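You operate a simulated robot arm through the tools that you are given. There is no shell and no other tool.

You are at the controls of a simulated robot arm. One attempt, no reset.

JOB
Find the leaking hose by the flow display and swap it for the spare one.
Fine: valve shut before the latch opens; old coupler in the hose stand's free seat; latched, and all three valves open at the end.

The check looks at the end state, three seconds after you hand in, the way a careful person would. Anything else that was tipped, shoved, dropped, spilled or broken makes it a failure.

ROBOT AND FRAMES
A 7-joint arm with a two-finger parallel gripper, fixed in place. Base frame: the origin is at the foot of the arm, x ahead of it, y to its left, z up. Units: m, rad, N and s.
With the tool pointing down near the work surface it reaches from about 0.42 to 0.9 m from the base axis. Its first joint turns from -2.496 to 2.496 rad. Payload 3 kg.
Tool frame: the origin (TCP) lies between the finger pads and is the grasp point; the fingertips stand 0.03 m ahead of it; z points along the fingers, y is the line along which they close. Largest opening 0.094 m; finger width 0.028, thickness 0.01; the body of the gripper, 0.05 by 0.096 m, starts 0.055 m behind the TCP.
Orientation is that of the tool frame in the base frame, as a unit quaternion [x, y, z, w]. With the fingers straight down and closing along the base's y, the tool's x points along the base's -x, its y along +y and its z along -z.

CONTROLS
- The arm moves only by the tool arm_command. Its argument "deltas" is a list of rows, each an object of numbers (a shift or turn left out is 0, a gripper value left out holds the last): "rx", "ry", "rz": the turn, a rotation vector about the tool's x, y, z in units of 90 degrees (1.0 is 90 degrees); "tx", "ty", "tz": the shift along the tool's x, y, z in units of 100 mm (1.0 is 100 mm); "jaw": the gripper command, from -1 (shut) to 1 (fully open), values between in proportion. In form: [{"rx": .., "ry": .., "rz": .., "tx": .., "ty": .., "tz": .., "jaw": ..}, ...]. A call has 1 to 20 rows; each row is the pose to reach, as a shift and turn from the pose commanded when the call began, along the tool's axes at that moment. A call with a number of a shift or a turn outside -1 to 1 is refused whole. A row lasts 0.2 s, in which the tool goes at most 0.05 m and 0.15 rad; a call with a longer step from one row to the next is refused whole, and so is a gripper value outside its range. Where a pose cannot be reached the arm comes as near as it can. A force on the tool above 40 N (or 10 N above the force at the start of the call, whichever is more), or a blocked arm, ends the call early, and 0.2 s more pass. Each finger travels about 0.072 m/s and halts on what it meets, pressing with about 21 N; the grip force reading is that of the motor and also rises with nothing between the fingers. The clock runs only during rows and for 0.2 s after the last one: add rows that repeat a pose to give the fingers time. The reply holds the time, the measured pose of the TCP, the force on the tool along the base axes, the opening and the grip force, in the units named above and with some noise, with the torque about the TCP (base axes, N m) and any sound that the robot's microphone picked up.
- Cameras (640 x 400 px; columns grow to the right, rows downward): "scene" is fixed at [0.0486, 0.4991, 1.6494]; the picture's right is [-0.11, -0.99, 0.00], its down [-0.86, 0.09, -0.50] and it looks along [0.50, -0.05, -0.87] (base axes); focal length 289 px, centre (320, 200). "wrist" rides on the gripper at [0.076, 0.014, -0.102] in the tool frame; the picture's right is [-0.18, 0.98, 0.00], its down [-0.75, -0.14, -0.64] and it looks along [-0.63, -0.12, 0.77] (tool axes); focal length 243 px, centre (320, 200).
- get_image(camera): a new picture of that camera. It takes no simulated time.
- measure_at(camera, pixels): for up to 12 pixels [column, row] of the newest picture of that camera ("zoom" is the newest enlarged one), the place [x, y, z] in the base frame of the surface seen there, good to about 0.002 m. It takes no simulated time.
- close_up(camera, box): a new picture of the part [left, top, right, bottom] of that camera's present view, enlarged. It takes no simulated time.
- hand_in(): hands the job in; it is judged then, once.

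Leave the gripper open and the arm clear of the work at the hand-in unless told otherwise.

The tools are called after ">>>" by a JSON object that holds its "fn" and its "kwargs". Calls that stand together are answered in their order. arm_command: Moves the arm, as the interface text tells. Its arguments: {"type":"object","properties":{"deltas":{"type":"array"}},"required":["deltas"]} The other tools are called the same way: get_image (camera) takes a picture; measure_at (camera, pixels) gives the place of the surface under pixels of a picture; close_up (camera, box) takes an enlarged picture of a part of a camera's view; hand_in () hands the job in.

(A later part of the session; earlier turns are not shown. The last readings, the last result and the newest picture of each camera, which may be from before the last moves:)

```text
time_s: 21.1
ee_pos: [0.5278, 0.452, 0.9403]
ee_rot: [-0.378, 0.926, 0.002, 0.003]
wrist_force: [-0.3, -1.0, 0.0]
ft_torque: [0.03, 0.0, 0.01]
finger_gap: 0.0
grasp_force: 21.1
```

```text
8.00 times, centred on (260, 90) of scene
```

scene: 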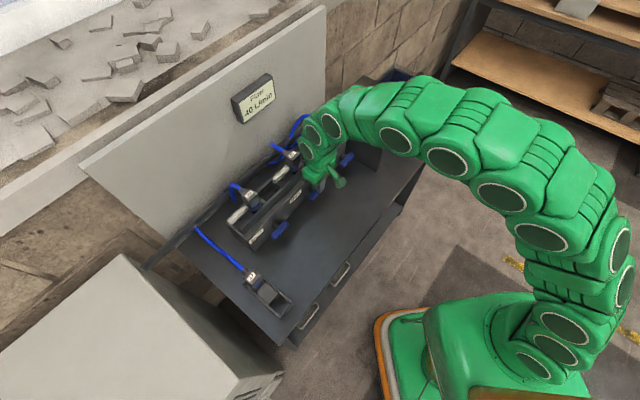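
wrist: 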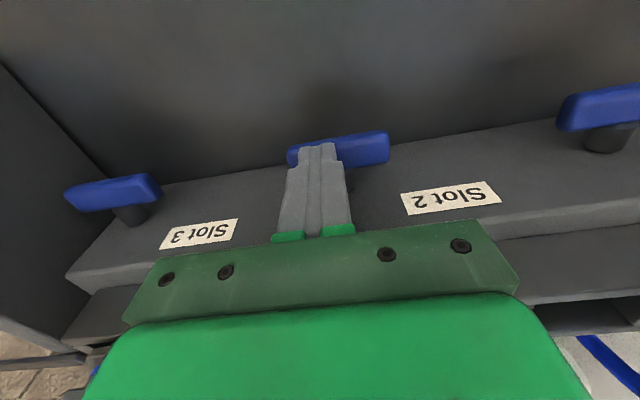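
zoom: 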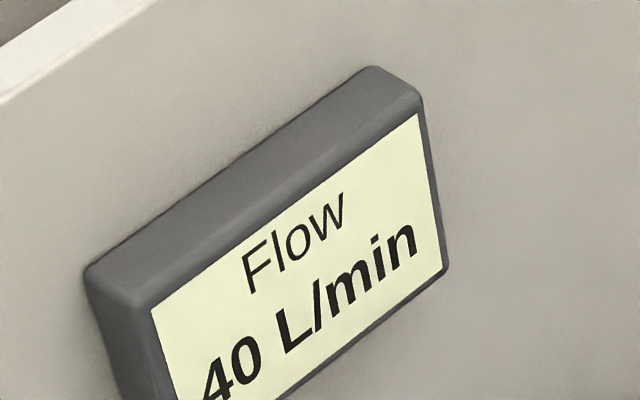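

It is still 40 at 21 s, so I need to find out whether it updates slowly or this is the steady value. I'll check the lever 2 angle and wait some more.

>>> {"fn": "close_up", "kwargs": {"camera": "wrist", "box": [260, 90, 420, 190]}}

>>> {"fn": "measure_at", "kwargs": {"camera": "zoom", "pixels": [[130, 180], [400, 180], [450, 170], [480, 180], [510, 160], [350, 160]]}}

>>> {"fn": "arm_command", "kwargs": {"deltas": [{"tz": 0.0, "jaw": -1}, {"tz": 0.0, "jaw": -1}, {"tz": 0.0, "jaw": -1}, {"tz": 0.0, "jaw": -1}, {"tz": 0.0, "jaw": -1}, {"tz": 0.0, "jaw": -1}, {"tz": 0.0, "jaw": -1}, {"tz": 0.0, "jaw": -1}, {"tz": 0.0, "jaw": -1}, {"tz": 0.0, "jaw": -1}, {"tz": 0.0, "jaw": -1}, {"tz": 0.0, "jaw": -1}, {"tz": 0.0, "jaw": -1}, {"tz": 0.0, "jaw": -1}, {"tz": 0.0, "jaw": -1}]}}

>>> {"fn": "close_up", "kwargs": {"camera": "scene", "box": [220, 65, 300, 115]}}

```text
4.00 times, centred on (340, 140) of wrist
```

zoom: 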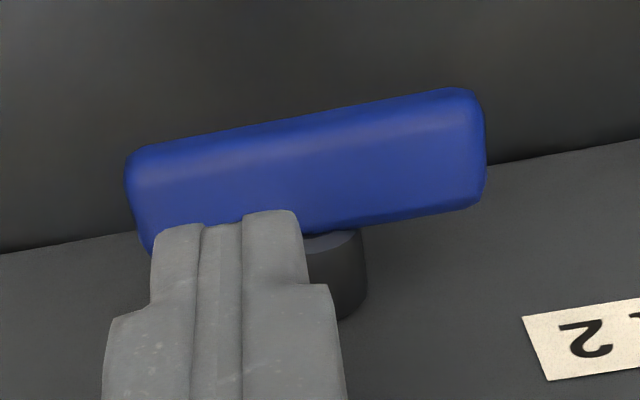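

```text
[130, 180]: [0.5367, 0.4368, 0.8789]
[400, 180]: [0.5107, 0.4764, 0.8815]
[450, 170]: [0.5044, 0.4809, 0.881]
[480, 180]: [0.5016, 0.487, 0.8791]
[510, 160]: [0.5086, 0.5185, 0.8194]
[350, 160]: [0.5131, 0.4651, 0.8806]
```

```text
time_s: 24.3
ee_pos: [0.5265, 0.4515, 0.9394]
ee_rot: [-0.378, 0.926, 0.002, 0.003]
wrist_force: [0.1, 0.7, 0.2]
ft_torque: [0.0, 0.01, 0.0]
finger_gap: 0.0
grasp_force: 20.6
```

```text
8.00 times, centred on (260, 90) of scene
```

zoom: 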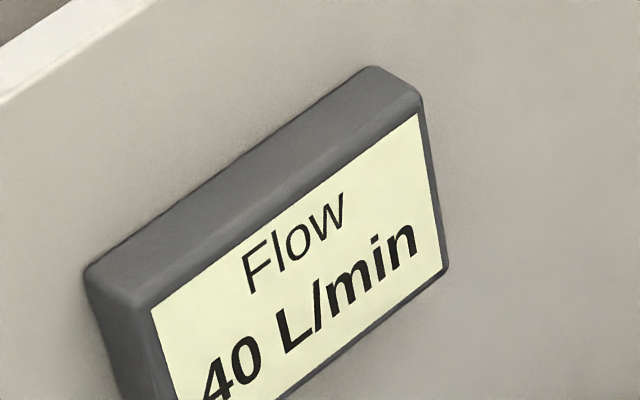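

Lever 2 is level (z 0.879–0.881 along the bar), yet the display holds at 40. It may refresh rarely, so I'll wait longer.

>>> {"fn": "arm_command", "kwargs": {"deltas": [{"tz": 0.0, "jaw": -1}, {"tz": 0.0, "jaw": -1}, {"tz": 0.0, "jaw": -1}, {"tz": 0.0, "jaw": -1}, {"tz": 0.0, "jaw": -1}, {"tz": 0.0, "jaw": -1}, {"tz": 0.0, "jaw": -1}, {"tz": 0.0, "jaw": -1}, {"tz": 0.0, "jaw": -1}, {"tz": 0.0, "jaw": -1}]}}

>>> {"fn": "close_up", "kwargs": {"camera": "scene", "box": [220, 65, 300, 115]}}

>>> {"fn": "arm_command", "kwargs": {"deltas": [{"tz": 0.0, "jaw": -1}, {"tz": 0.0, "jaw": -1}, {"tz": 0.0, "jaw": -1}, {"tz": 0.0, "jaw": -1}, {"tz": 0.0, "jaw": -1}, {"tz": 0.0, "jaw": -1}, {"tz": 0.0, "jaw": -1}, {"tz": 0.0, "jaw": -1}, {"tz": 0.0, "jaw": -1}, {"tz": 0.0, "jaw": -1}, {"tz": 0.0, "jaw": -1}, {"tz": 0.0, "jaw": -1}, {"tz": 0.0, "jaw": -1}, {"tz": 0.0, "jaw": -1}, {"tz": 0.0, "jaw": -1}]}}

>>> {"fn": "close_up", "kwargs": {"camera": "scene", "box": [220, 65, 300, 115]}}

```text
time_s: 26.5
ee_pos: [0.5272, 0.4508, 0.9386]
ee_rot: [-0.377, 0.926, 0.002, 0.003]
wrist_force: [0.2, -0.3, 0.6]
ft_torque: [0.03, -0.02, -0.02]
finger_gap: 0.0
grasp_force: 20.1
```

```text
8.00 times, centred on (260, 90) of scene
```

zoom: 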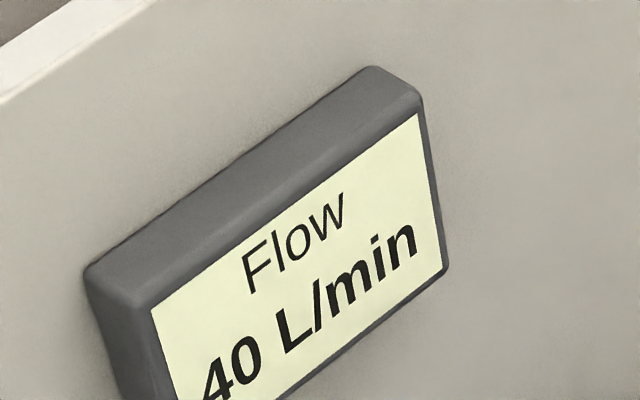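

```text
time_s: 29.7
ee_pos: [0.5275, 0.4526, 0.9393]
ee_rot: [-0.378, 0.926, 0.002, 0.003]
wrist_force: [-0.8, 0.2, 0.9]
ft_torque: [-0.01, -0.01, 0.04]
finger_gap: 0.0
grasp_force: 21.1
```

```text
8.00 times, centred on (260, 90) of scene
```

zoom: 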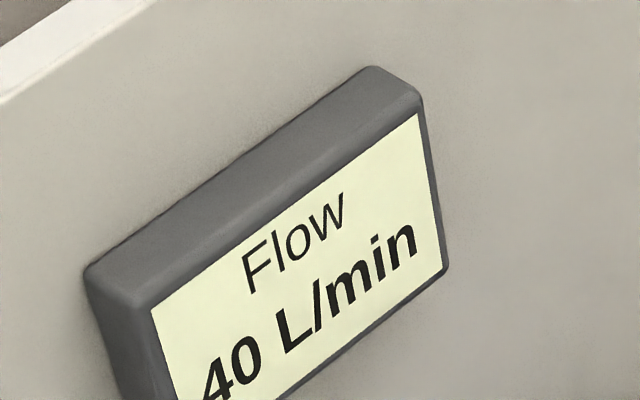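

It is still 40 at 29.7 s. I'll test the other valves, waiting long enough each time. Moving to lever 3's left end at hover height (partition is at u≈0.25, clear of the gripper).

>>> {"fn": "arm_command", "kwargs": {"deltas": [{"ty": -0.3, "jaw": -1}, {"ty": -0.65, "jaw": -1}, {"ty": -1.0, "jaw": -1}, {"ty": -1.0, "jaw": -1}]}}

>>> {"fn": "arm_command", "kwargs": {"deltas": [{"ty": -0.2, "jaw": -1}, {"ty": -0.2, "jaw": -1}]}}

>>> {"fn": "get_image", "kwargs": {"camera": "wrist"}}

>>> {"fn": "close_up", "kwargs": {"camera": "scene", "box": [220, 65, 300, 115]}}

>>> {"fn": "get_image", "kwargs": {"camera": "scene"}}

```text
time_s: 30.7
ee_pos: [0.5977, 0.3791, 0.9389]
ee_rot: [-0.378, 0.926, 0.002, 0.003]
wrist_force: [0.0, 0.9, -1.3]
ft_torque: [0.05, 0.03, 0.01]
finger_gap: 0.0001
grasp_force: 21.4
```

```text
time_s: 31.3
ee_pos: [0.6103, 0.3646, 0.9393]
ee_rot: [-0.378, 0.926, 0.002, 0.003]
wrist_force: [-0.7, -0.5, 0.1]
ft_torque: [-0.02, 0.0, -0.01]
finger_gap: 0.0001
grasp_force: 21.0
```

```text
taken
```

wrist: 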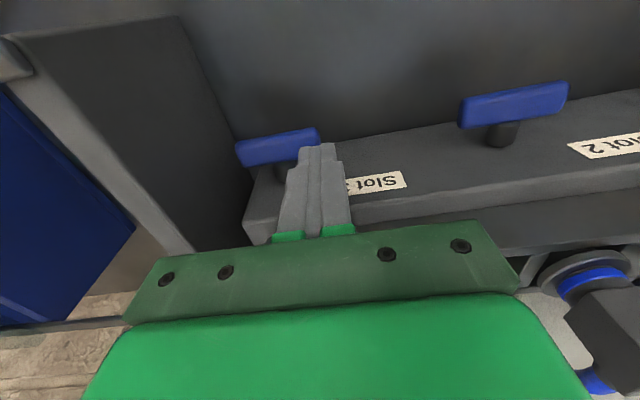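

```text
8.00 times, centred on (260, 90) of scene
```

zoom: 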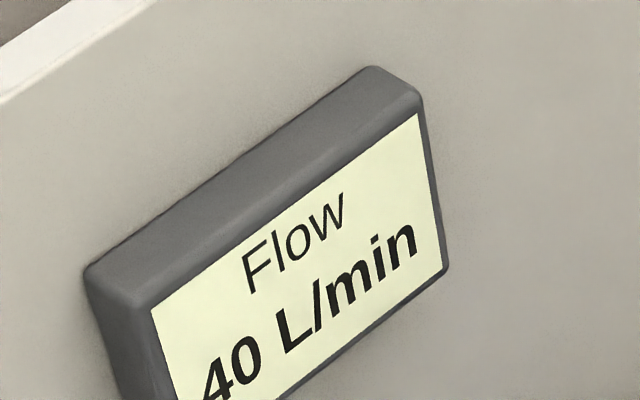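

```text
taken
```

scene: 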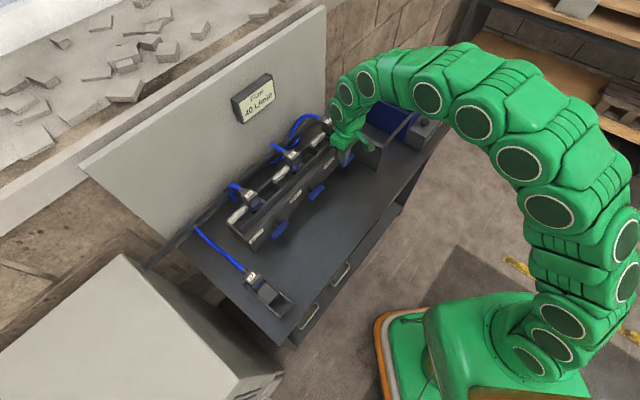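

I'm over lever 3's left end. I'll confirm its extents in a close-up.

>>> {"fn": "close_up", "kwargs": {"camera": "wrist", "box": [220, 100, 380, 200]}}

>>> {"fn": "measure_at", "kwargs": {"camera": "zoom", "pixels": [[75, 190], [220, 150], [380, 130], [395, 140], [330, 150], [150, 200], [320, 240], [430, 240]]}}

```text
4.00 times, centred on (300, 150) of wrist
```

zoom: 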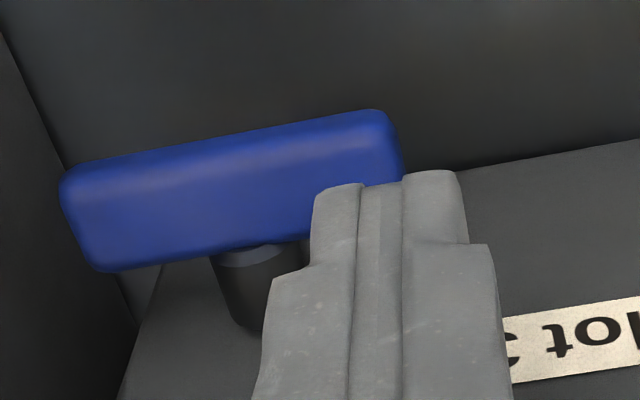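

```text
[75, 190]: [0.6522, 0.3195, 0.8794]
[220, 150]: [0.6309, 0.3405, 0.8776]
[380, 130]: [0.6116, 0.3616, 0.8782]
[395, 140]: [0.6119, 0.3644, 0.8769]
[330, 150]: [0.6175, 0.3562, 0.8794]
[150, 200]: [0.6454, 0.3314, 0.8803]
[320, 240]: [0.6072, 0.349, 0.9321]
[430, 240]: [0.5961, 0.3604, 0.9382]
```

Lever 3 spans u 0.167–0.228, centred at 0.197, so the geometry matches lever 2. I'll push its left end down along the arc to shut valve 3.

>>> {"fn": "arm_command", "kwargs": {"deltas": [{"tz": 0.15, "jaw": -1}, {"tz": 0.28, "jaw": -1}, {"tz": 0.354, "ty": 0.005, "jaw": -1}, {"tz": 0.413, "jaw": -1}, {"tz": 0.445, "ty": -0.007, "jaw": -1}, {"tz": 0.469, "ty": -0.014, "jaw": -1}, {"tz": 0.495, "ty": -0.03, "jaw": -1}, {"tz": 0.519, "ty": -0.045, "jaw": -1}, {"tz": 0.54, "ty": -0.066, "jaw": -1}, {"tz": 0.559, "ty": -0.088, "jaw": -1}, {"tz": 0.575, "ty": -0.112, "jaw": -1}, {"tz": 0.6, "ty": -0.13, "jaw": -1}, {"tz": 0.64, "ty": -0.139, "jaw": -1}, {"tz": 0.65, "ty": -0.15, "jaw": -1}, {"tz": 0.65, "ty": -0.16, "jaw": -1}]}}

>>> {"fn": "close_up", "kwargs": {"camera": "scene", "box": [220, 65, 300, 115]}}

>>> {"fn": "get_image", "kwargs": {"camera": "wrist"}}

```text
time_s: 34.5
ee_pos: [0.6215, 0.3578, 0.8752]
ee_rot: [-0.378, 0.926, 0.002, 0.003]
wrist_force: [-6.8, 2.6, -0.5]
ft_torque: [0.01, 0.05, 0.07]
finger_gap: 0.0
grasp_force: 20.9
stopped in row 15: the force on the tool passed its limit at 42 N (the readings are from after the stop); the commanded pose is now the measured one
```

```text
8.00 times, centred on (260, 90) of scene
```

zoom: 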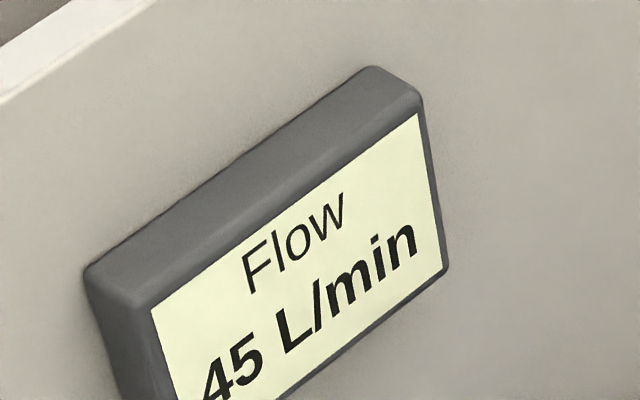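

```text
taken
```

wrist: 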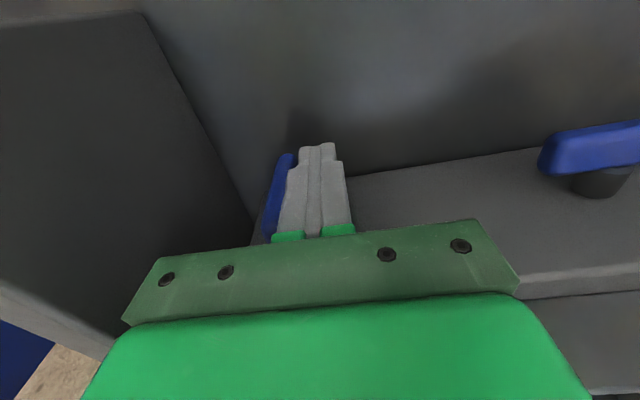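

Valve 3 is shut, and the display now reads 45, having changed between 31.3 and 34.5 s. It seems to refresh rarely or with a long delay. I'll back off slightly and hold valve 3 shut while watching for a long time.

>>> {"fn": "arm_command", "kwargs": {"deltas": [{"ty": 0.05, "jaw": -1}, {"ty": 0.05, "jaw": -1}, {"ty": 0.05, "jaw": -1}, {"ty": 0.05, "jaw": -1}, {"ty": 0.05, "jaw": -1}]}}

>>> {"fn": "close_up", "kwargs": {"camera": "scene", "box": [220, 65, 300, 115]}}

>>> {"fn": "arm_command", "kwargs": {"deltas": [{"tz": 0.0, "jaw": -1}, {"tz": 0.0, "jaw": -1}, {"tz": 0.0, "jaw": -1}, {"tz": 0.0, "jaw": -1}, {"tz": 0.0, "jaw": -1}, {"tz": 0.0, "jaw": -1}, {"tz": 0.0, "jaw": -1}, {"tz": 0.0, "jaw": -1}, {"tz": 0.0, "jaw": -1}, {"tz": 0.0, "jaw": -1}]}}

>>> {"fn": "close_up", "kwargs": {"camera": "scene", "box": [220, 65, 300, 115]}}

>>> {"fn": "arm_command", "kwargs": {"deltas": [{"tz": 0.0, "jaw": -1}, {"tz": 0.0, "jaw": -1}, {"tz": 0.0, "jaw": -1}, {"tz": 0.0, "jaw": -1}, {"tz": 0.0, "jaw": -1}, {"tz": 0.0, "jaw": -1}, {"tz": 0.0, "jaw": -1}, {"tz": 0.0, "jaw": -1}, {"tz": 0.0, "jaw": -1}, {"tz": 0.0, "jaw": -1}]}}

>>> {"fn": "close_up", "kwargs": {"camera": "scene", "box": [220, 65, 300, 115]}}

```text
time_s: 35.7
ee_pos: [0.6177, 0.3601, 0.874]
ee_rot: [-0.379, 0.925, 0.003, 0.004]
wrist_force: [-0.3, 0.1, 0.3]
ft_torque: [0.01, -0.02, 0.01]
finger_gap: 0.0
grasp_force: 21.2
```

```text
8.00 times, centred on (260, 90) of scene
```

zoom: 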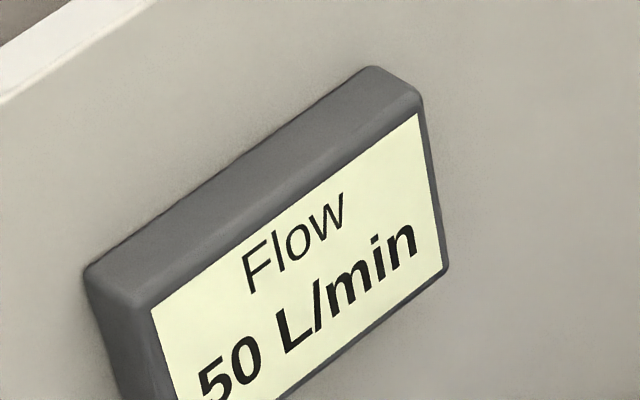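

```text
time_s: 37.9
ee_pos: [0.62, 0.3611, 0.8754]
ee_rot: [-0.378, 0.926, 0.003, 0.003]
wrist_force: [0.0, -0.4, -0.8]
ft_torque: [0.03, 0.03, 0.01]
finger_gap: 0.0
grasp_force: 20.8
```

```text
8.00 times, centred on (260, 90) of scene
```

zoom: 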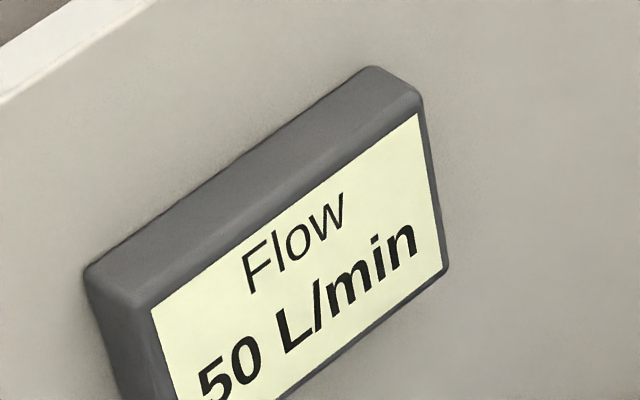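

```text
time_s: 40.1
ee_pos: [0.6183, 0.3613, 0.8738]
ee_rot: [-0.378, 0.926, 0.003, 0.003]
wrist_force: [0.1, 0.6, -0.3]
ft_torque: [0.0, 0.02, 0.0]
finger_gap: 0.0001
grasp_force: 20.7
```

```text
8.00 times, centred on (260, 90) of scene
```

zoom: 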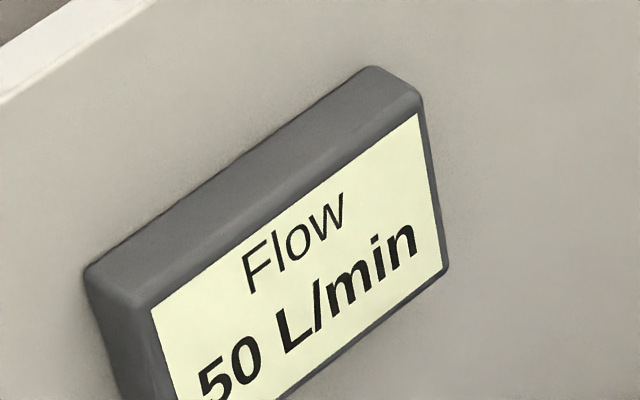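

The display now reads 50 with valve 3 shut, so it wanders by ±5 on its own and shutting valve 3 causes no drop. I'll watch a little longer with valve 3 shut to exclude a delayed reaction.

>>> {"fn": "arm_command", "kwargs": {"deltas": [{"tz": 0.0, "jaw": -1}, {"tz": 0.0, "jaw": -1}, {"tz": 0.0, "jaw": -1}, {"tz": 0.0, "jaw": -1}, {"tz": 0.0, "jaw": -1}, {"tz": 0.0, "jaw": -1}, {"tz": 0.0, "jaw": -1}, {"tz": 0.0, "jaw": -1}, {"tz": 0.0, "jaw": -1}, {"tz": 0.0, "jaw": -1}, {"tz": 0.0, "jaw": -1}, {"tz": 0.0, "jaw": -1}, {"tz": 0.0, "jaw": -1}, {"tz": 0.0, "jaw": -1}, {"tz": 0.0, "jaw": -1}, {"tz": 0.0, "jaw": -1}, {"tz": 0.0, "jaw": -1}, {"tz": 0.0, "jaw": -1}]}}

>>> {"fn": "close_up", "kwargs": {"camera": "scene", "box": [220, 65, 300, 115]}}

>>> {"fn": "arm_command", "kwargs": {"deltas": [{"tz": 0.0, "jaw": -1}, {"tz": 0.0, "jaw": -1}, {"tz": 0.0, "jaw": -1}, {"tz": 0.0, "jaw": -1}, {"tz": 0.0, "jaw": -1}, {"tz": 0.0, "jaw": -1}, {"tz": 0.0, "jaw": -1}, {"tz": 0.0, "jaw": -1}, {"tz": 0.0, "jaw": -1}, {"tz": 0.0, "jaw": -1}, {"tz": 0.0, "jaw": -1}, {"tz": 0.0, "jaw": -1}, {"tz": 0.0, "jaw": -1}, {"tz": 0.0, "jaw": -1}, {"tz": 0.0, "jaw": -1}, {"tz": 0.0, "jaw": -1}, {"tz": 0.0, "jaw": -1}, {"tz": 0.0, "jaw": -1}]}}

>>> {"fn": "close_up", "kwargs": {"camera": "scene", "box": [220, 65, 300, 115]}}

```text
time_s: 43.9
ee_pos: [0.6173, 0.3604, 0.8746]
ee_rot: [-0.378, 0.926, 0.004, 0.003]
wrist_force: [0.2, -0.6, -0.2]
ft_torque: [0.01, 0.0, 0.02]
finger_gap: 0.0002
grasp_force: 21.2
```

```text
8.00 times, centred on (260, 90) of scene
```

zoom: 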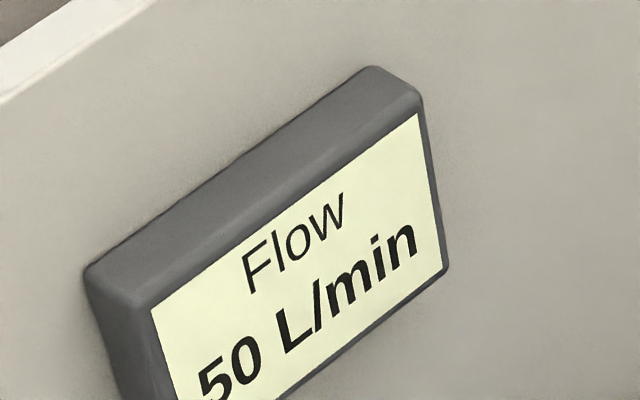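

```text
time_s: 47.7
ee_pos: [0.6163, 0.3606, 0.8745]
ee_rot: [-0.379, 0.926, 0.002, 0.003]
wrist_force: [-0.4, 0.3, -0.4]
ft_torque: [0.01, 0.0, -0.03]
finger_gap: 0.0
grasp_force: 21.0
```

```text
8.00 times, centred on (260, 90) of scene
```

zoom: 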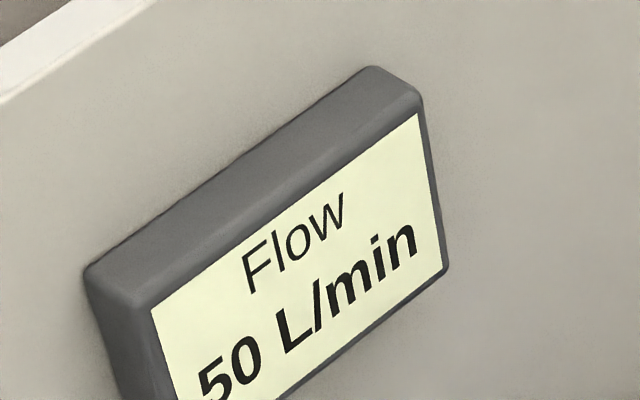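

The display holds steady at 50 with valve 3 shut. Before reopening valve 3, I'll check the partition's top height near the gripper.

>>> {"fn": "get_image", "kwargs": {"camera": "wrist"}}

>>> {"fn": "measure_at", "kwargs": {"camera": "wrist", "pixels": [[20, 295], [50, 315], [85, 335], [30, 280], [70, 305], [100, 330], [140, 60], [60, 340]]}}

```text
taken
```

wrist: 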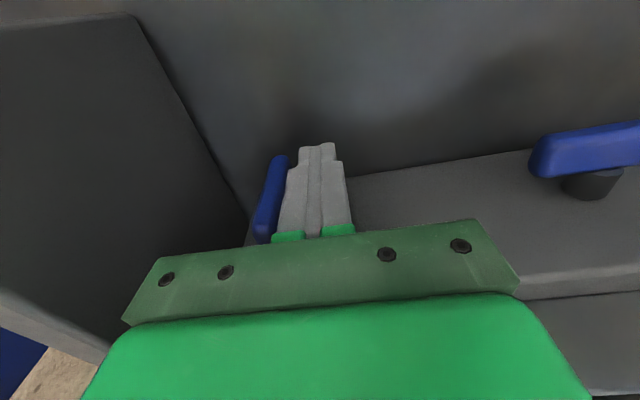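

```text
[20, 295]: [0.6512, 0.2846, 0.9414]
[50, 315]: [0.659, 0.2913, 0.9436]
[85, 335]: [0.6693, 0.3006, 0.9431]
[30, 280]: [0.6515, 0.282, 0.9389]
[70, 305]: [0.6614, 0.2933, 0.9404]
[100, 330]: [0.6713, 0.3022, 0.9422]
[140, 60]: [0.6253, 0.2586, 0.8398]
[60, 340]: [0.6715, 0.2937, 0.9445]
```

The partition top is at z≈0.944 and the gripper body will stay above 0.963, so reopening valve 3 this way is clear. I'll do it now.

>>> {"fn": "arm_command", "kwargs": {"deltas": [{"tz": -0.2, "jaw": -1}, {"tz": -0.485, "jaw": -1}, {"tz": -0.485, "jaw": -1}, {"tz": -0.485, "ty": -0.055, "jaw": -1}, {"tz": -0.499, "ty": -0.112, "jaw": -1}, {"tz": -0.497, "ty": -0.171, "jaw": -1}, {"tz": -0.481, "ty": -0.227, "jaw": -1}, {"tz": -0.449, "ty": -0.277, "jaw": -1}, {"tz": -0.406, "ty": -0.317, "jaw": -1}, {"tz": -0.355, "ty": -0.345, "jaw": -1}, {"tz": -0.335, "ty": -0.345, "jaw": -1}, {"tz": -0.32, "ty": -0.345, "jaw": -1}, {"tz": -0.31, "ty": -0.345, "jaw": -1}]}}

>>> {"fn": "close_up", "kwargs": {"camera": "scene", "box": [220, 65, 300, 115]}}

>>> {"fn": "get_image", "kwargs": {"camera": "wrist"}}

```text
time_s: 50.3
ee_pos: [0.6442, 0.3348, 0.9095]
ee_rot: [-0.378, 0.926, 0.003, 0.004]
wrist_force: [-5.0, -1.0, 11.6]
ft_torque: [-0.15, 0.18, -0.04]
finger_gap: 0.0002
grasp_force: 20.9
stopped in row 12: the force on the tool passed its limit at 46 N (the readings are from after the stop); the commanded pose is now the measured one
```

```text
8.00 times, centred on (260, 90) of scene
```

zoom: 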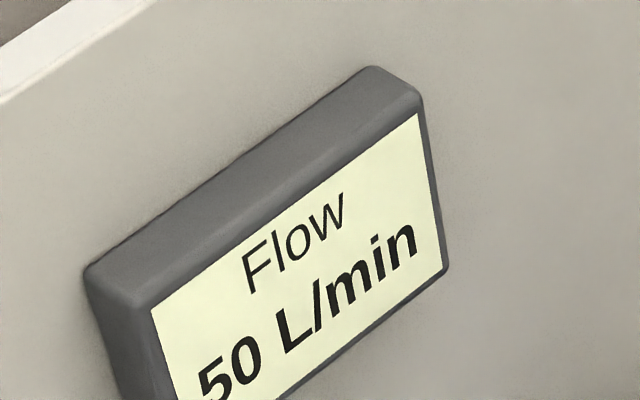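

```text
taken
```

wrist: 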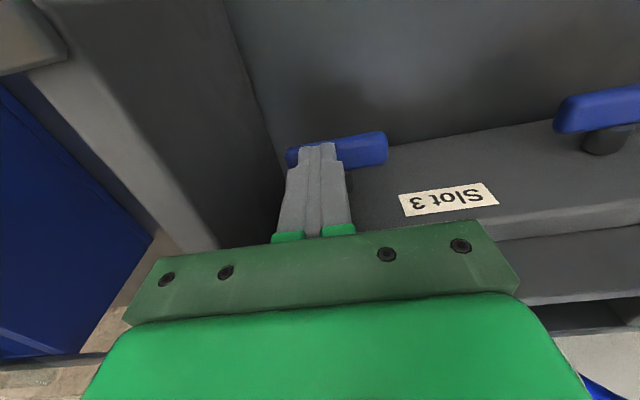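

Valve 3 is back to horizontal. I'll lift and travel left at hover height to lever 1, checking the display on the way.

>>> {"fn": "arm_command", "kwargs": {"deltas": [{"tz": -0.15, "jaw": -1}, {"tz": -0.3, "jaw": -1}, {"tz": -0.3, "ty": 0.35, "jaw": -1}, {"tz": -0.3, "ty": 0.7, "jaw": -1}, {"tz": -0.3, "ty": 1.0, "jaw": -1}]}}

>>> {"fn": "close_up", "kwargs": {"camera": "scene", "box": [220, 65, 300, 115]}}

>>> {"fn": "arm_command", "kwargs": {"deltas": [{"ty": 0.35, "jaw": -1}, {"ty": 0.7, "jaw": -1}, {"ty": 1.0, "jaw": -1}]}}

>>> {"fn": "arm_command", "kwargs": {"deltas": [{"ty": 0.35, "jaw": -1}, {"ty": 0.7, "jaw": -1}, {"ty": 1.0, "jaw": -1}]}}

>>> {"fn": "close_up", "kwargs": {"camera": "scene", "box": [220, 65, 300, 115]}}

>>> {"fn": "arm_command", "kwargs": {"deltas": [{"ty": 0.35, "jaw": -1}, {"ty": 0.7, "jaw": -1}, {"ty": 0.7, "jaw": -1}]}}

>>> {"fn": "close_up", "kwargs": {"camera": "scene", "box": [220, 65, 300, 115]}}

>>> {"fn": "get_image", "kwargs": {"camera": "wrist"}}

```text
time_s: 51.5
ee_pos: [0.5722, 0.4075, 0.9414]
ee_rot: [-0.38, 0.925, 0.003, 0.004]
wrist_force: [0.0, -0.2, 0.1]
ft_torque: [0.03, 0.03, 0.0]
finger_gap: 0.0
grasp_force: 21.1
```

```text
8.00 times, centred on (260, 90) of scene
```

zoom: 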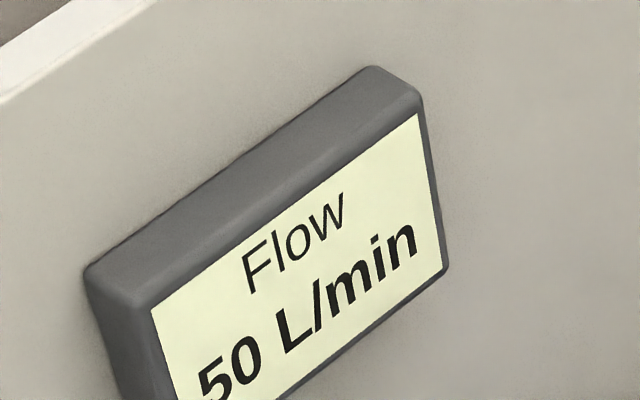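

```text
time_s: 52.3
ee_pos: [0.5037, 0.4795, 0.9401]
ee_rot: [-0.379, 0.925, 0.004, 0.004]
wrist_force: [0.0, 0.6, 0.3]
ft_torque: [-0.01, 0.0, 0.03]
finger_gap: 0.0
grasp_force: 21.0
```

```text
time_s: 53.1
ee_pos: [0.4315, 0.5517, 0.9405]
ee_rot: [-0.379, 0.925, 0.004, 0.005]
wrist_force: [-0.8, 0.4, -0.7]
ft_torque: [0.01, 0.03, -0.04]
finger_gap: 0.0
grasp_force: 20.5
```

```text
8.00 times, centred on (260, 90) of scene
```

zoom: 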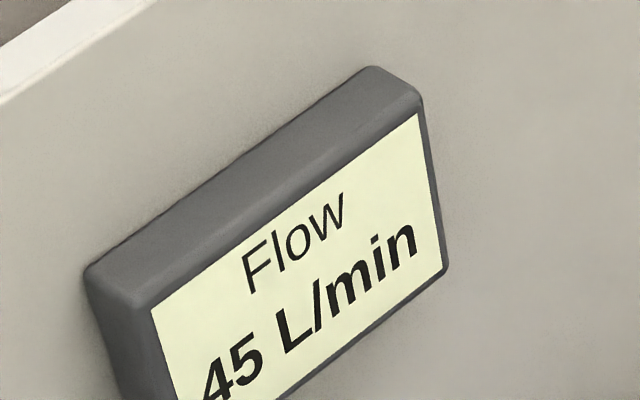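

```text
time_s: 53.9
ee_pos: [0.3822, 0.6024, 0.9404]
ee_rot: [-0.379, 0.926, 0.004, 0.004]
wrist_force: [0.0, 0.7, 0.9]
ft_torque: [-0.02, 0.01, -0.03]
finger_gap: 0.0001
grasp_force: 20.8
```

```text
8.00 times, centred on (260, 90) of scene
```

zoom: 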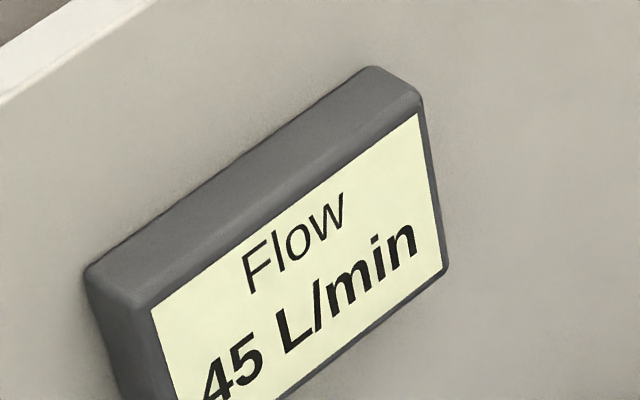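

```text
taken
```

wrist: 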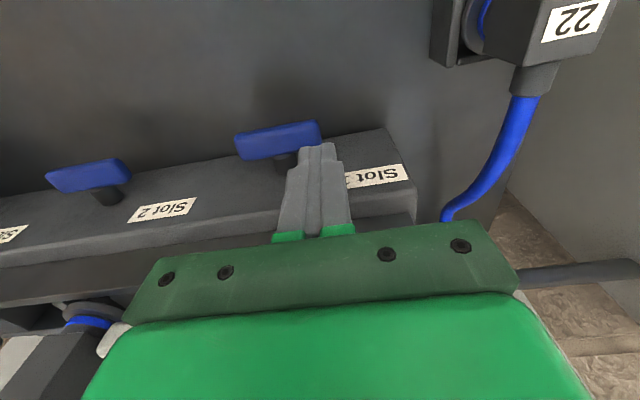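

Display 45 with all open. I'm now over lever 1's left end. Checking its extents.

>>> {"fn": "close_up", "kwargs": {"camera": "wrist", "box": [220, 100, 380, 200]}}

>>> {"fn": "measure_at", "kwargs": {"camera": "zoom", "pixels": [[65, 150], [395, 100], [400, 125], [300, 130], [150, 160], [100, 200], [320, 240], [430, 240]]}}

```text
4.00 times, centred on (300, 150) of wrist
```

zoom: 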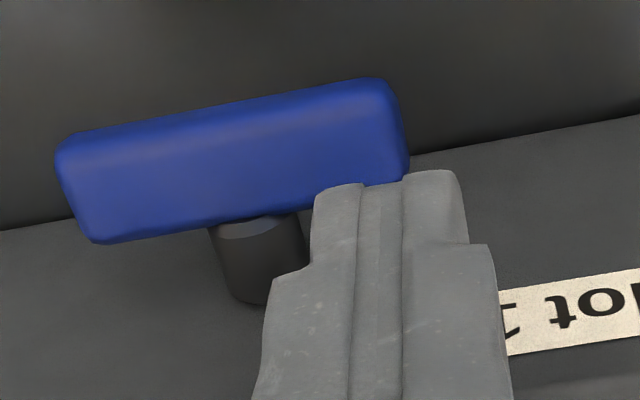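

```text
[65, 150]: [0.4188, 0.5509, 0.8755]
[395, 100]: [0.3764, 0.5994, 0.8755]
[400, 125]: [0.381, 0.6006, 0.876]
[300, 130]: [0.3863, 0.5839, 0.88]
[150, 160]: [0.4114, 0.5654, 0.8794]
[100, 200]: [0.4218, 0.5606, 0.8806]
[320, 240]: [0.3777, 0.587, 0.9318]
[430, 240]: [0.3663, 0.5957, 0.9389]
```

The position relative to lever 1 is the same as it was for lever 3. I'll push the left end down along the same arc to shut valve 1.

>>> {"fn": "arm_command", "kwargs": {"deltas": [{"tz": 0.15, "tx": 0.04, "jaw": -1}, {"tz": 0.28, "tx": 0.04, "jaw": -1}, {"tz": 0.354, "ty": 0.005, "tx": 0.04, "jaw": -1}, {"tz": 0.413, "tx": 0.04, "jaw": -1}, {"tz": 0.445, "ty": -0.007, "tx": 0.04, "jaw": -1}, {"tz": 0.469, "ty": -0.014, "tx": 0.04, "jaw": -1}, {"tz": 0.495, "ty": -0.03, "tx": 0.04, "jaw": -1}, {"tz": 0.519, "ty": -0.045, "tx": 0.04, "jaw": -1}, {"tz": 0.54, "ty": -0.066, "tx": 0.04, "jaw": -1}, {"tz": 0.559, "ty": -0.088, "tx": 0.04, "jaw": -1}, {"tz": 0.575, "ty": -0.112, "tx": 0.04, "jaw": -1}, {"tz": 0.6, "ty": -0.13, "tx": 0.04, "jaw": -1}, {"tz": 0.64, "ty": -0.139, "tx": 0.04, "jaw": -1}, {"tz": 0.65, "ty": -0.15, "tx": 0.04, "jaw": -1}, {"tz": 0.65, "ty": -0.16, "tx": 0.04, "jaw": -1}, {"tz": 0.65, "ty": -0.17, "tx": 0.04, "jaw": -1}]}}

>>> {"fn": "close_up", "kwargs": {"camera": "scene", "box": [220, 65, 300, 115]}}

>>> {"fn": "get_image", "kwargs": {"camera": "wrist"}}

```text
time_s: 56.6
ee_pos: [0.3883, 0.5911, 0.8813]
ee_rot: [-0.379, 0.925, 0.006, 0.007]
wrist_force: [-0.4, 2.9, 1.5]
ft_torque: [0.02, -0.02, 0.03]
finger_gap: 0.0003
grasp_force: 21.0
stopped in row 13: the force on the tool passed its limit at 45 N (the readings are from after the stop); the commanded pose is now the measured one
```

```text
8.00 times, centred on (260, 90) of scene
```

zoom: 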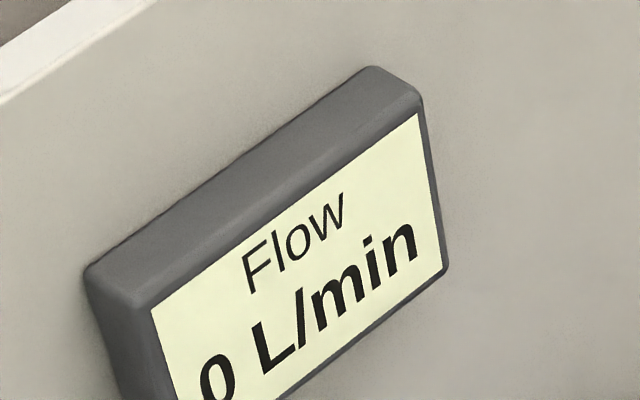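

```text
taken
```

wrist: 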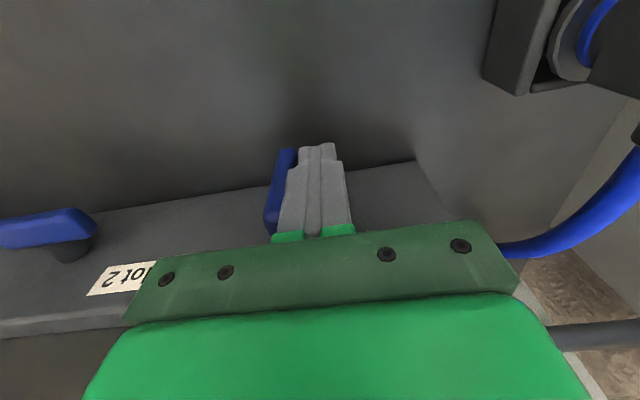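

The flow fell to 0 L/min with valve 1 shut, so hose 29 in slot 1 is leaking. I'll back off and check that lever 1 is fully vertical.

>>> {"fn": "arm_command", "kwargs": {"deltas": [{"ty": 0.06, "jaw": -1}, {"ty": 0.12, "jaw": -1}, {"ty": 0.12, "jaw": -1}]}}

>>> {"fn": "close_up", "kwargs": {"camera": "wrist", "box": [220, 120, 380, 220]}}

>>> {"fn": "measure_at", "kwargs": {"camera": "zoom", "pixels": [[200, 130], [180, 180], [160, 250], [130, 350], [140, 300], [200, 200], [110, 380], [220, 140]]}}

>>> {"fn": "close_up", "kwargs": {"camera": "scene", "box": [220, 180, 300, 230]}}

>>> {"fn": "close_up", "kwargs": {"camera": "scene", "box": [220, 65, 300, 115]}}

```text
time_s: 57.4
ee_pos: [0.3801, 0.5998, 0.8815]
ee_rot: [-0.38, 0.925, 0.006, 0.006]
wrist_force: [-0.8, -0.9, 0.1]
ft_torque: [0.03, -0.01, -0.03]
finger_gap: 0.0
grasp_force: 20.9
```

```text
4.00 times, centred on (300, 170) of wrist
```

zoom: 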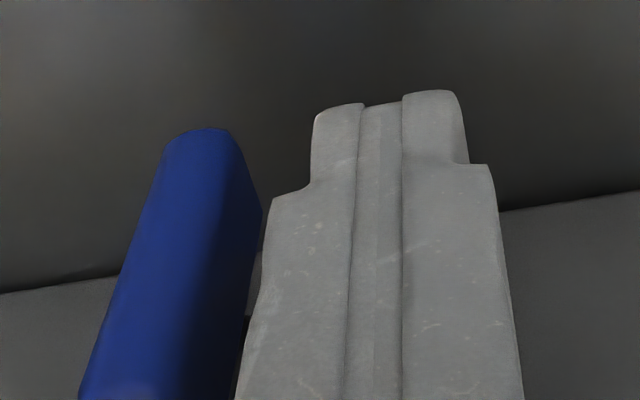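

```text
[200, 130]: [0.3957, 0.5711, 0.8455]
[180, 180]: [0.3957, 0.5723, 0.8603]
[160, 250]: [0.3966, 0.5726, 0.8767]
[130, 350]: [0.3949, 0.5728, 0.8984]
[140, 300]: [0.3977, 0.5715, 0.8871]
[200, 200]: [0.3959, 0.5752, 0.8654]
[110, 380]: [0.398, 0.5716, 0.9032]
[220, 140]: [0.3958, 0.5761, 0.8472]
```

```text
8.00 times, centred on (260, 205) of scene
```

zoom: 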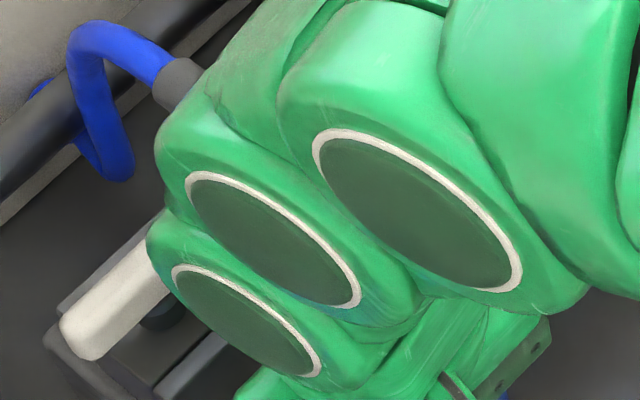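

```text
8.00 times, centred on (260, 90) of scene
```

zoom: 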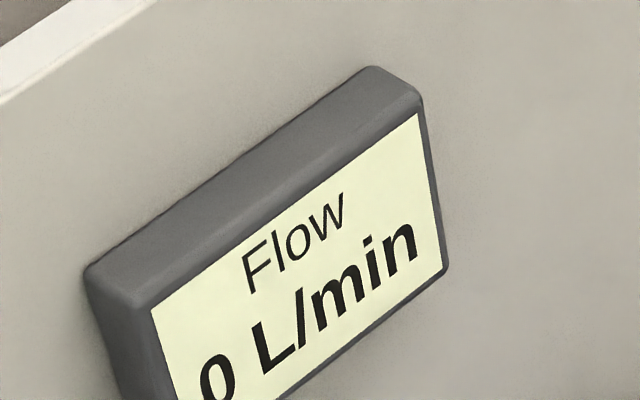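

Valve 1's bar is vertical (z 0.845–0.903) and flow is 0. Now I'll raise the arm, level out the small tilt, and look at the slot 1 latch and the hose stand from above.

>>> {"fn": "arm_command", "kwargs": {"deltas": [{"tz": -0.2, "ty": 0.03, "jaw": -1}, {"tz": -0.5, "ty": 0.03, "jaw": -1}, {"tz": -0.8, "ty": 0.03, "rx": 0.004, "ry": 0.01, "jaw": -1}, {"tz": -1.0, "ty": -0.2, "tx": 0.2, "rx": 0.004, "ry": 0.01, "jaw": -1}, {"tz": -1.0, "ty": -0.43, "tx": 0.4, "rx": 0.004, "ry": 0.01, "jaw": -1}]}}

>>> {"fn": "arm_command", "kwargs": {"deltas": [{"tz": -0.4, "jaw": -1}, {"tz": -0.8, "jaw": -1}, {"tz": -1.0, "jaw": -1}, {"tz": -1.0, "jaw": -1}]}}

>>> {"fn": "get_image", "kwargs": {"camera": "wrist"}}

>>> {"fn": "get_image", "kwargs": {"camera": "scene"}}

```text
time_s: 58.6
ee_pos: [0.3798, 0.5401, 0.9789]
ee_rot: [-0.379, 0.925, -0.001, -0.001]
wrist_force: [-0.1, -0.2, -0.1]
ft_torque: [0.01, 0.01, 0.01]
finger_gap: 0.0
grasp_force: 20.7
```

```text
time_s: 59.6
ee_pos: [0.3813, 0.5374, 1.0801]
ee_rot: [-0.38, 0.925, 0.0, 0.0]
wrist_force: [-0.9, 0.1, -0.1]
ft_torque: [-0.03, -0.01, 0.0]
finger_gap: 0.0
grasp_force: 21.0
```

```text
taken
```

wrist: 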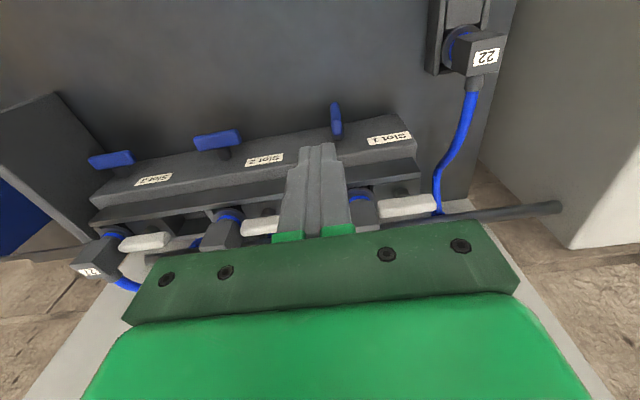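

```text
taken
```

scene: 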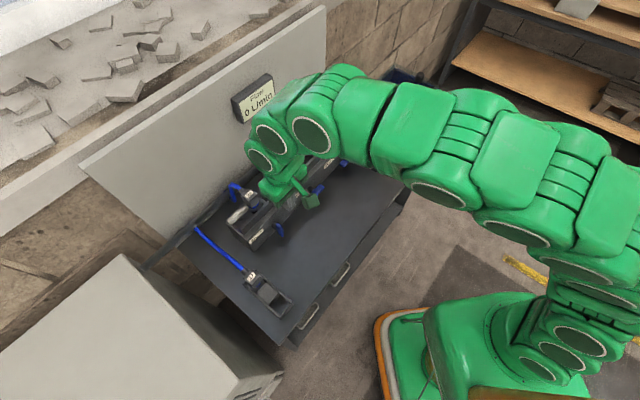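

The scene camera sees the slot 1 coupler and latch now. I'll zoom and measure them, and the stand.

>>> {"fn": "close_up", "kwargs": {"camera": "scene", "box": [216, 178, 280, 218]}}

>>> {"fn": "measure_at", "kwargs": {"camera": "zoom", "pixels": [[120, 420], [150, 360], [200, 320], [250, 270], [260, 200], [310, 160], [200, 180], [300, 250], [340, 300], [280, 290], [160, 380], [230, 370]]}}

>>> {"fn": "close_up", "kwargs": {"camera": "wrist", "box": [340, 140, 500, 240]}}

>>> {"fn": "measure_at", "kwargs": {"camera": "zoom", "pixels": [[165, 265], [270, 255], [385, 245], [160, 285], [270, 275], [200, 200], [60, 190], [100, 200], [80, 240], [130, 230], [240, 220], [300, 150]]}}

```text
10.00 times, centred on (248, 198) of scene
```

zoom: 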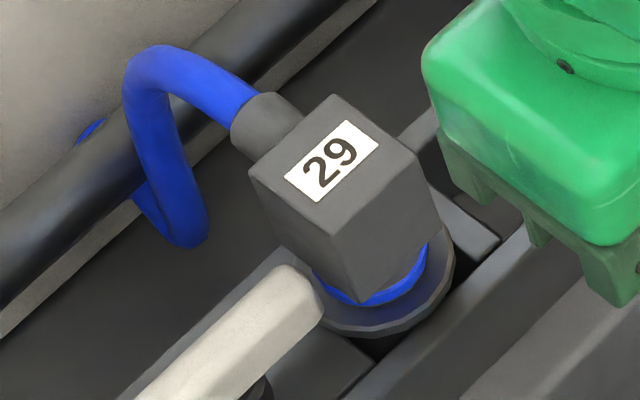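

```text
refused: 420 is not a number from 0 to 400
```

```text
4.00 times, centred on (420, 190) of wrist
```

zoom: 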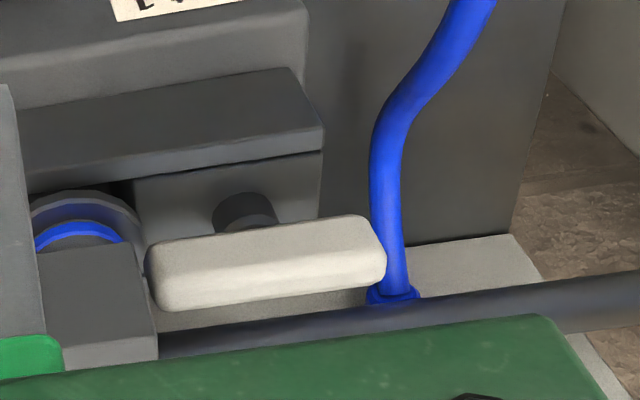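

```text
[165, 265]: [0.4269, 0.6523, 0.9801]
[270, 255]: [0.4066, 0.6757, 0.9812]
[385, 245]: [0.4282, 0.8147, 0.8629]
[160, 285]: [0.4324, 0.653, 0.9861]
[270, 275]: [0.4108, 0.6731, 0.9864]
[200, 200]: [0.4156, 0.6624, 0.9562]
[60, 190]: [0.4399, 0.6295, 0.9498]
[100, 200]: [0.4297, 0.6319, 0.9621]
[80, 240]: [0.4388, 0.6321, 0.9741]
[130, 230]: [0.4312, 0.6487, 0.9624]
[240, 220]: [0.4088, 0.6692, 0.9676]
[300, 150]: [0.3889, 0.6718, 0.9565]
```

The latch bar is centred on its post at about u=-0.193, with its top at z≈0.986. I need to know where hose 29 hangs relative to it, so I'm measuring hose and bar points.

>>> {"fn": "close_up", "kwargs": {"camera": "scene", "box": [210, 182, 274, 222]}}

>>> {"fn": "measure_at", "kwargs": {"camera": "zoom", "pixels": [[200, 60], [195, 120], [230, 170], [250, 195], [240, 30], [300, 50], [340, 90], [360, 110], [150, 200], [195, 165]]}}

>>> {"fn": "measure_at", "kwargs": {"camera": "zoom", "pixels": [[360, 260], [300, 300], [260, 340], [200, 380], [350, 240], [320, 245], [370, 290], [340, 330], [400, 80], [420, 180], [480, 120], [320, 130]]}}

```text
10.00 times, centred on (242, 202) of scene
```

zoom: 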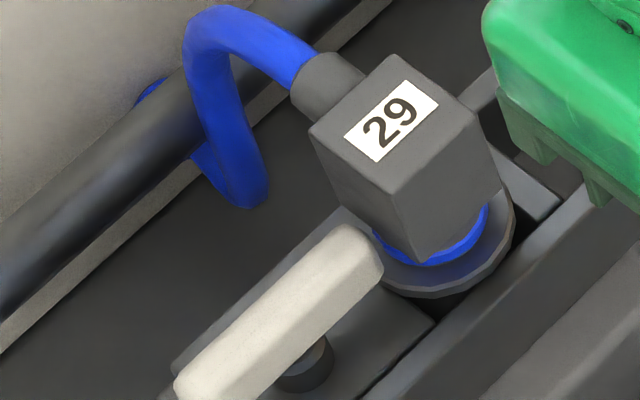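

```text
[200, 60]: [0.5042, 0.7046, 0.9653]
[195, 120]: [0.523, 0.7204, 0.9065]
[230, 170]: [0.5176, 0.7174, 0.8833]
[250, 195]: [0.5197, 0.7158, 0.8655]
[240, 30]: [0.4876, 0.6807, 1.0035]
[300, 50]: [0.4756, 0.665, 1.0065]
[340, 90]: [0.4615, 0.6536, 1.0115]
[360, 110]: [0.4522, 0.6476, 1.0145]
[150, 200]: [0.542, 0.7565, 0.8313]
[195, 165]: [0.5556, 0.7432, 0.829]
```

```text
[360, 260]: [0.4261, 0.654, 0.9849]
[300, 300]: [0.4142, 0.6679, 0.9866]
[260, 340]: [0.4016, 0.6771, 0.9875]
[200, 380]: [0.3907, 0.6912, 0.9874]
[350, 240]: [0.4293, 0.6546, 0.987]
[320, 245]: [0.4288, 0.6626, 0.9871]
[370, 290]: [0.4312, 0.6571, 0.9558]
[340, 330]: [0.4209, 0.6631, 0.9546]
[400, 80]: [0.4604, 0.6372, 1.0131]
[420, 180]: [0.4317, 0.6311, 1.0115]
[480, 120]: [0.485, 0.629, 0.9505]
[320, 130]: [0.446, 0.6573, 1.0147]
```

The hose runs straight back from the coupler, away from the latch. I'll bring the shut fingers in front of the latch's free (left) end, tip just below the bar's top and above the rail (z 0.956).

>>> {"fn": "arm_command", "kwargs": {"deltas": [{"ty": 0.3, "tx": -0.1, "jaw": -1}, {"ty": 0.65, "tx": -0.3, "jaw": -1}, {"ty": 1.0, "tx": -0.5, "jaw": -1}, {"ty": 1.0, "tx": -0.5, "jaw": -1}]}}

>>> {"fn": "arm_command", "kwargs": {"deltas": [{"ty": 0.08, "tx": -0.15, "tz": 0.2, "jaw": -1}, {"ty": 0.08, "tx": -0.35, "tz": 0.4, "jaw": -1}, {"ty": 0.08, "tx": -0.35, "tz": 0.7, "jaw": -1}, {"ty": 0.08, "tx": -0.35, "tz": 0.79, "jaw": -1}, {"ty": 0.08, "tx": -0.35, "tz": 0.79, "jaw": -1}]}}

>>> {"fn": "get_image", "kwargs": {"camera": "wrist"}}

>>> {"fn": "close_up", "kwargs": {"camera": "scene", "box": [190, 170, 318, 250]}}

```text
time_s: 60.6
ee_pos: [0.3453, 0.6456, 1.0807]
ee_rot: [-0.379, 0.925, -0.001, -0.001]
wrist_force: [0.4, 0.5, 0.1]
ft_torque: [0.0, -0.02, 0.0]
finger_gap: 0.0
grasp_force: 20.5
```

```text
time_s: 61.8
ee_pos: [0.3666, 0.6756, 1.0007]
ee_rot: [-0.379, 0.925, -0.001, -0.001]
wrist_force: [0.9, 0.2, -0.9]
ft_torque: [0.02, 0.04, 0.01]
finger_gap: 0.0
grasp_force: 21.1
```

```text
taken
```

wrist: 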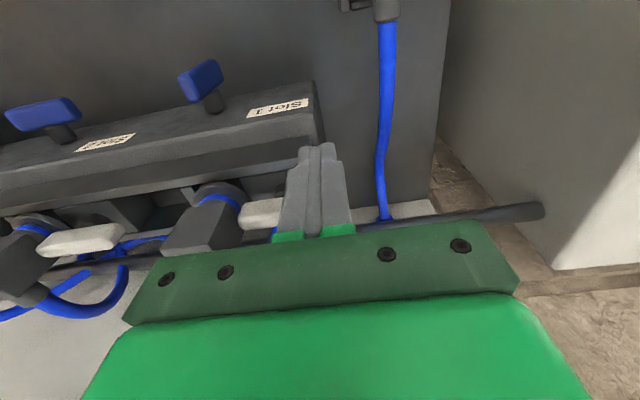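

```text
5.00 times, centred on (254, 210) of scene
```

zoom: 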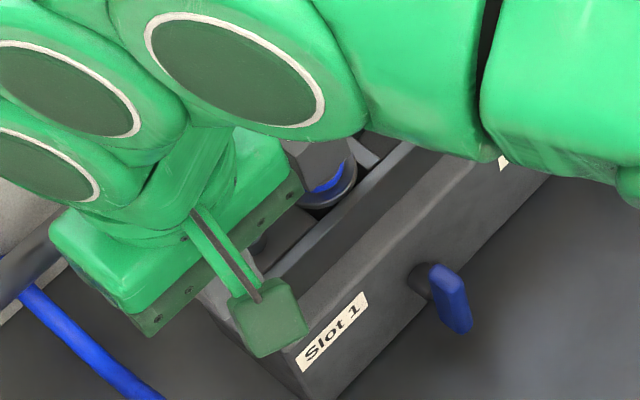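

The fingertip is in front of the latch's left end (TCP u=-0.227, m=0.734). I'll push it toward the back gently to test that direction.

>>> {"fn": "arm_command", "kwargs": {"deltas": [{"tx": -0.06, "jaw": -1}, {"tx": -0.1, "jaw": -1}, {"tx": -0.14, "jaw": -1}, {"tx": -0.18, "jaw": -1}, {"tx": -0.22, "jaw": -1}]}}

>>> {"fn": "get_image", "kwargs": {"camera": "wrist"}}

```text
time_s: 63.0
ee_pos: [0.3812, 0.6905, 1.0011]
ee_rot: [-0.379, 0.925, 0.0, 0.0]
wrist_force: [-4.8, -0.4, -3.5]
ft_torque: [-0.02, 0.09, 0.0]
finger_gap: 0.0001
grasp_force: 20.6
```

```text
taken
```

wrist: 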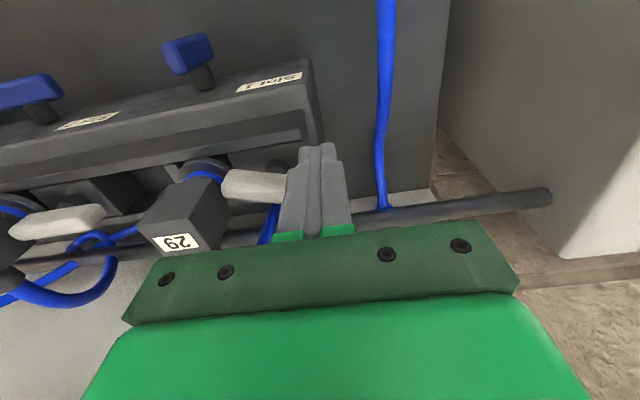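

The latch is turning easily this way (its coupler-side end swings to the front). I'll continue along the arc to about 90°.

>>> {"fn": "arm_command", "kwargs": {"deltas": [{"tx": -0.03, "ty": -0.005, "jaw": -1}, {"tx": -0.06, "ty": -0.013, "jaw": -1}, {"tx": -0.09, "ty": -0.03, "jaw": -1}, {"tx": -0.115, "ty": -0.05, "jaw": -1}, {"tx": -0.14, "ty": -0.075, "jaw": -1}, {"tx": -0.16, "ty": -0.1, "jaw": -1}, {"tx": -0.175, "ty": -0.13, "jaw": -1}, {"tx": -0.19, "ty": -0.16, "jaw": -1}, {"tx": -0.2, "ty": -0.18, "jaw": -1}, {"tx": -0.2, "ty": -0.195, "jaw": -1}]}}

>>> {"fn": "get_image", "kwargs": {"camera": "wrist"}}

>>> {"fn": "close_up", "kwargs": {"camera": "scene", "box": [190, 170, 318, 250]}}

```text
time_s: 65.2
ee_pos: [0.4071, 0.6931, 1.0008]
ee_rot: [-0.38, 0.925, 0.0, 0.0]
wrist_force: [-12.0, 14.1, 3.4]
ft_torque: [0.2, 0.1, 0.26]
finger_gap: 0.0001
grasp_force: 20.8
```

```text
taken
```

wrist: 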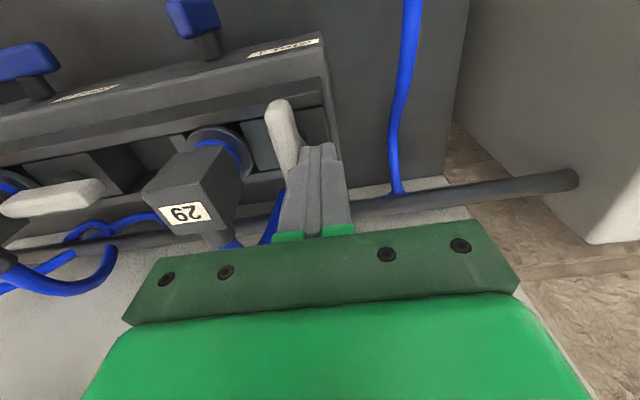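

```text
5.00 times, centred on (254, 210) of scene
```

zoom: 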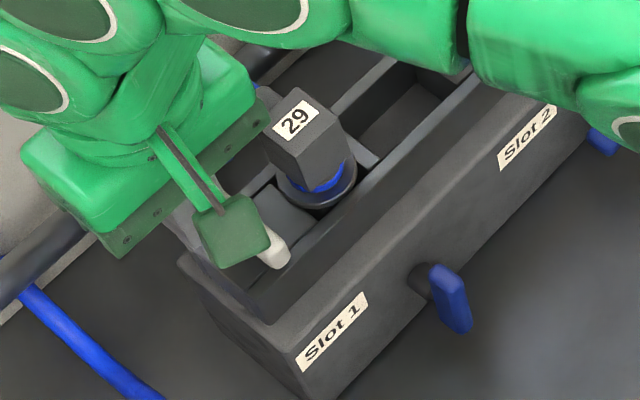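

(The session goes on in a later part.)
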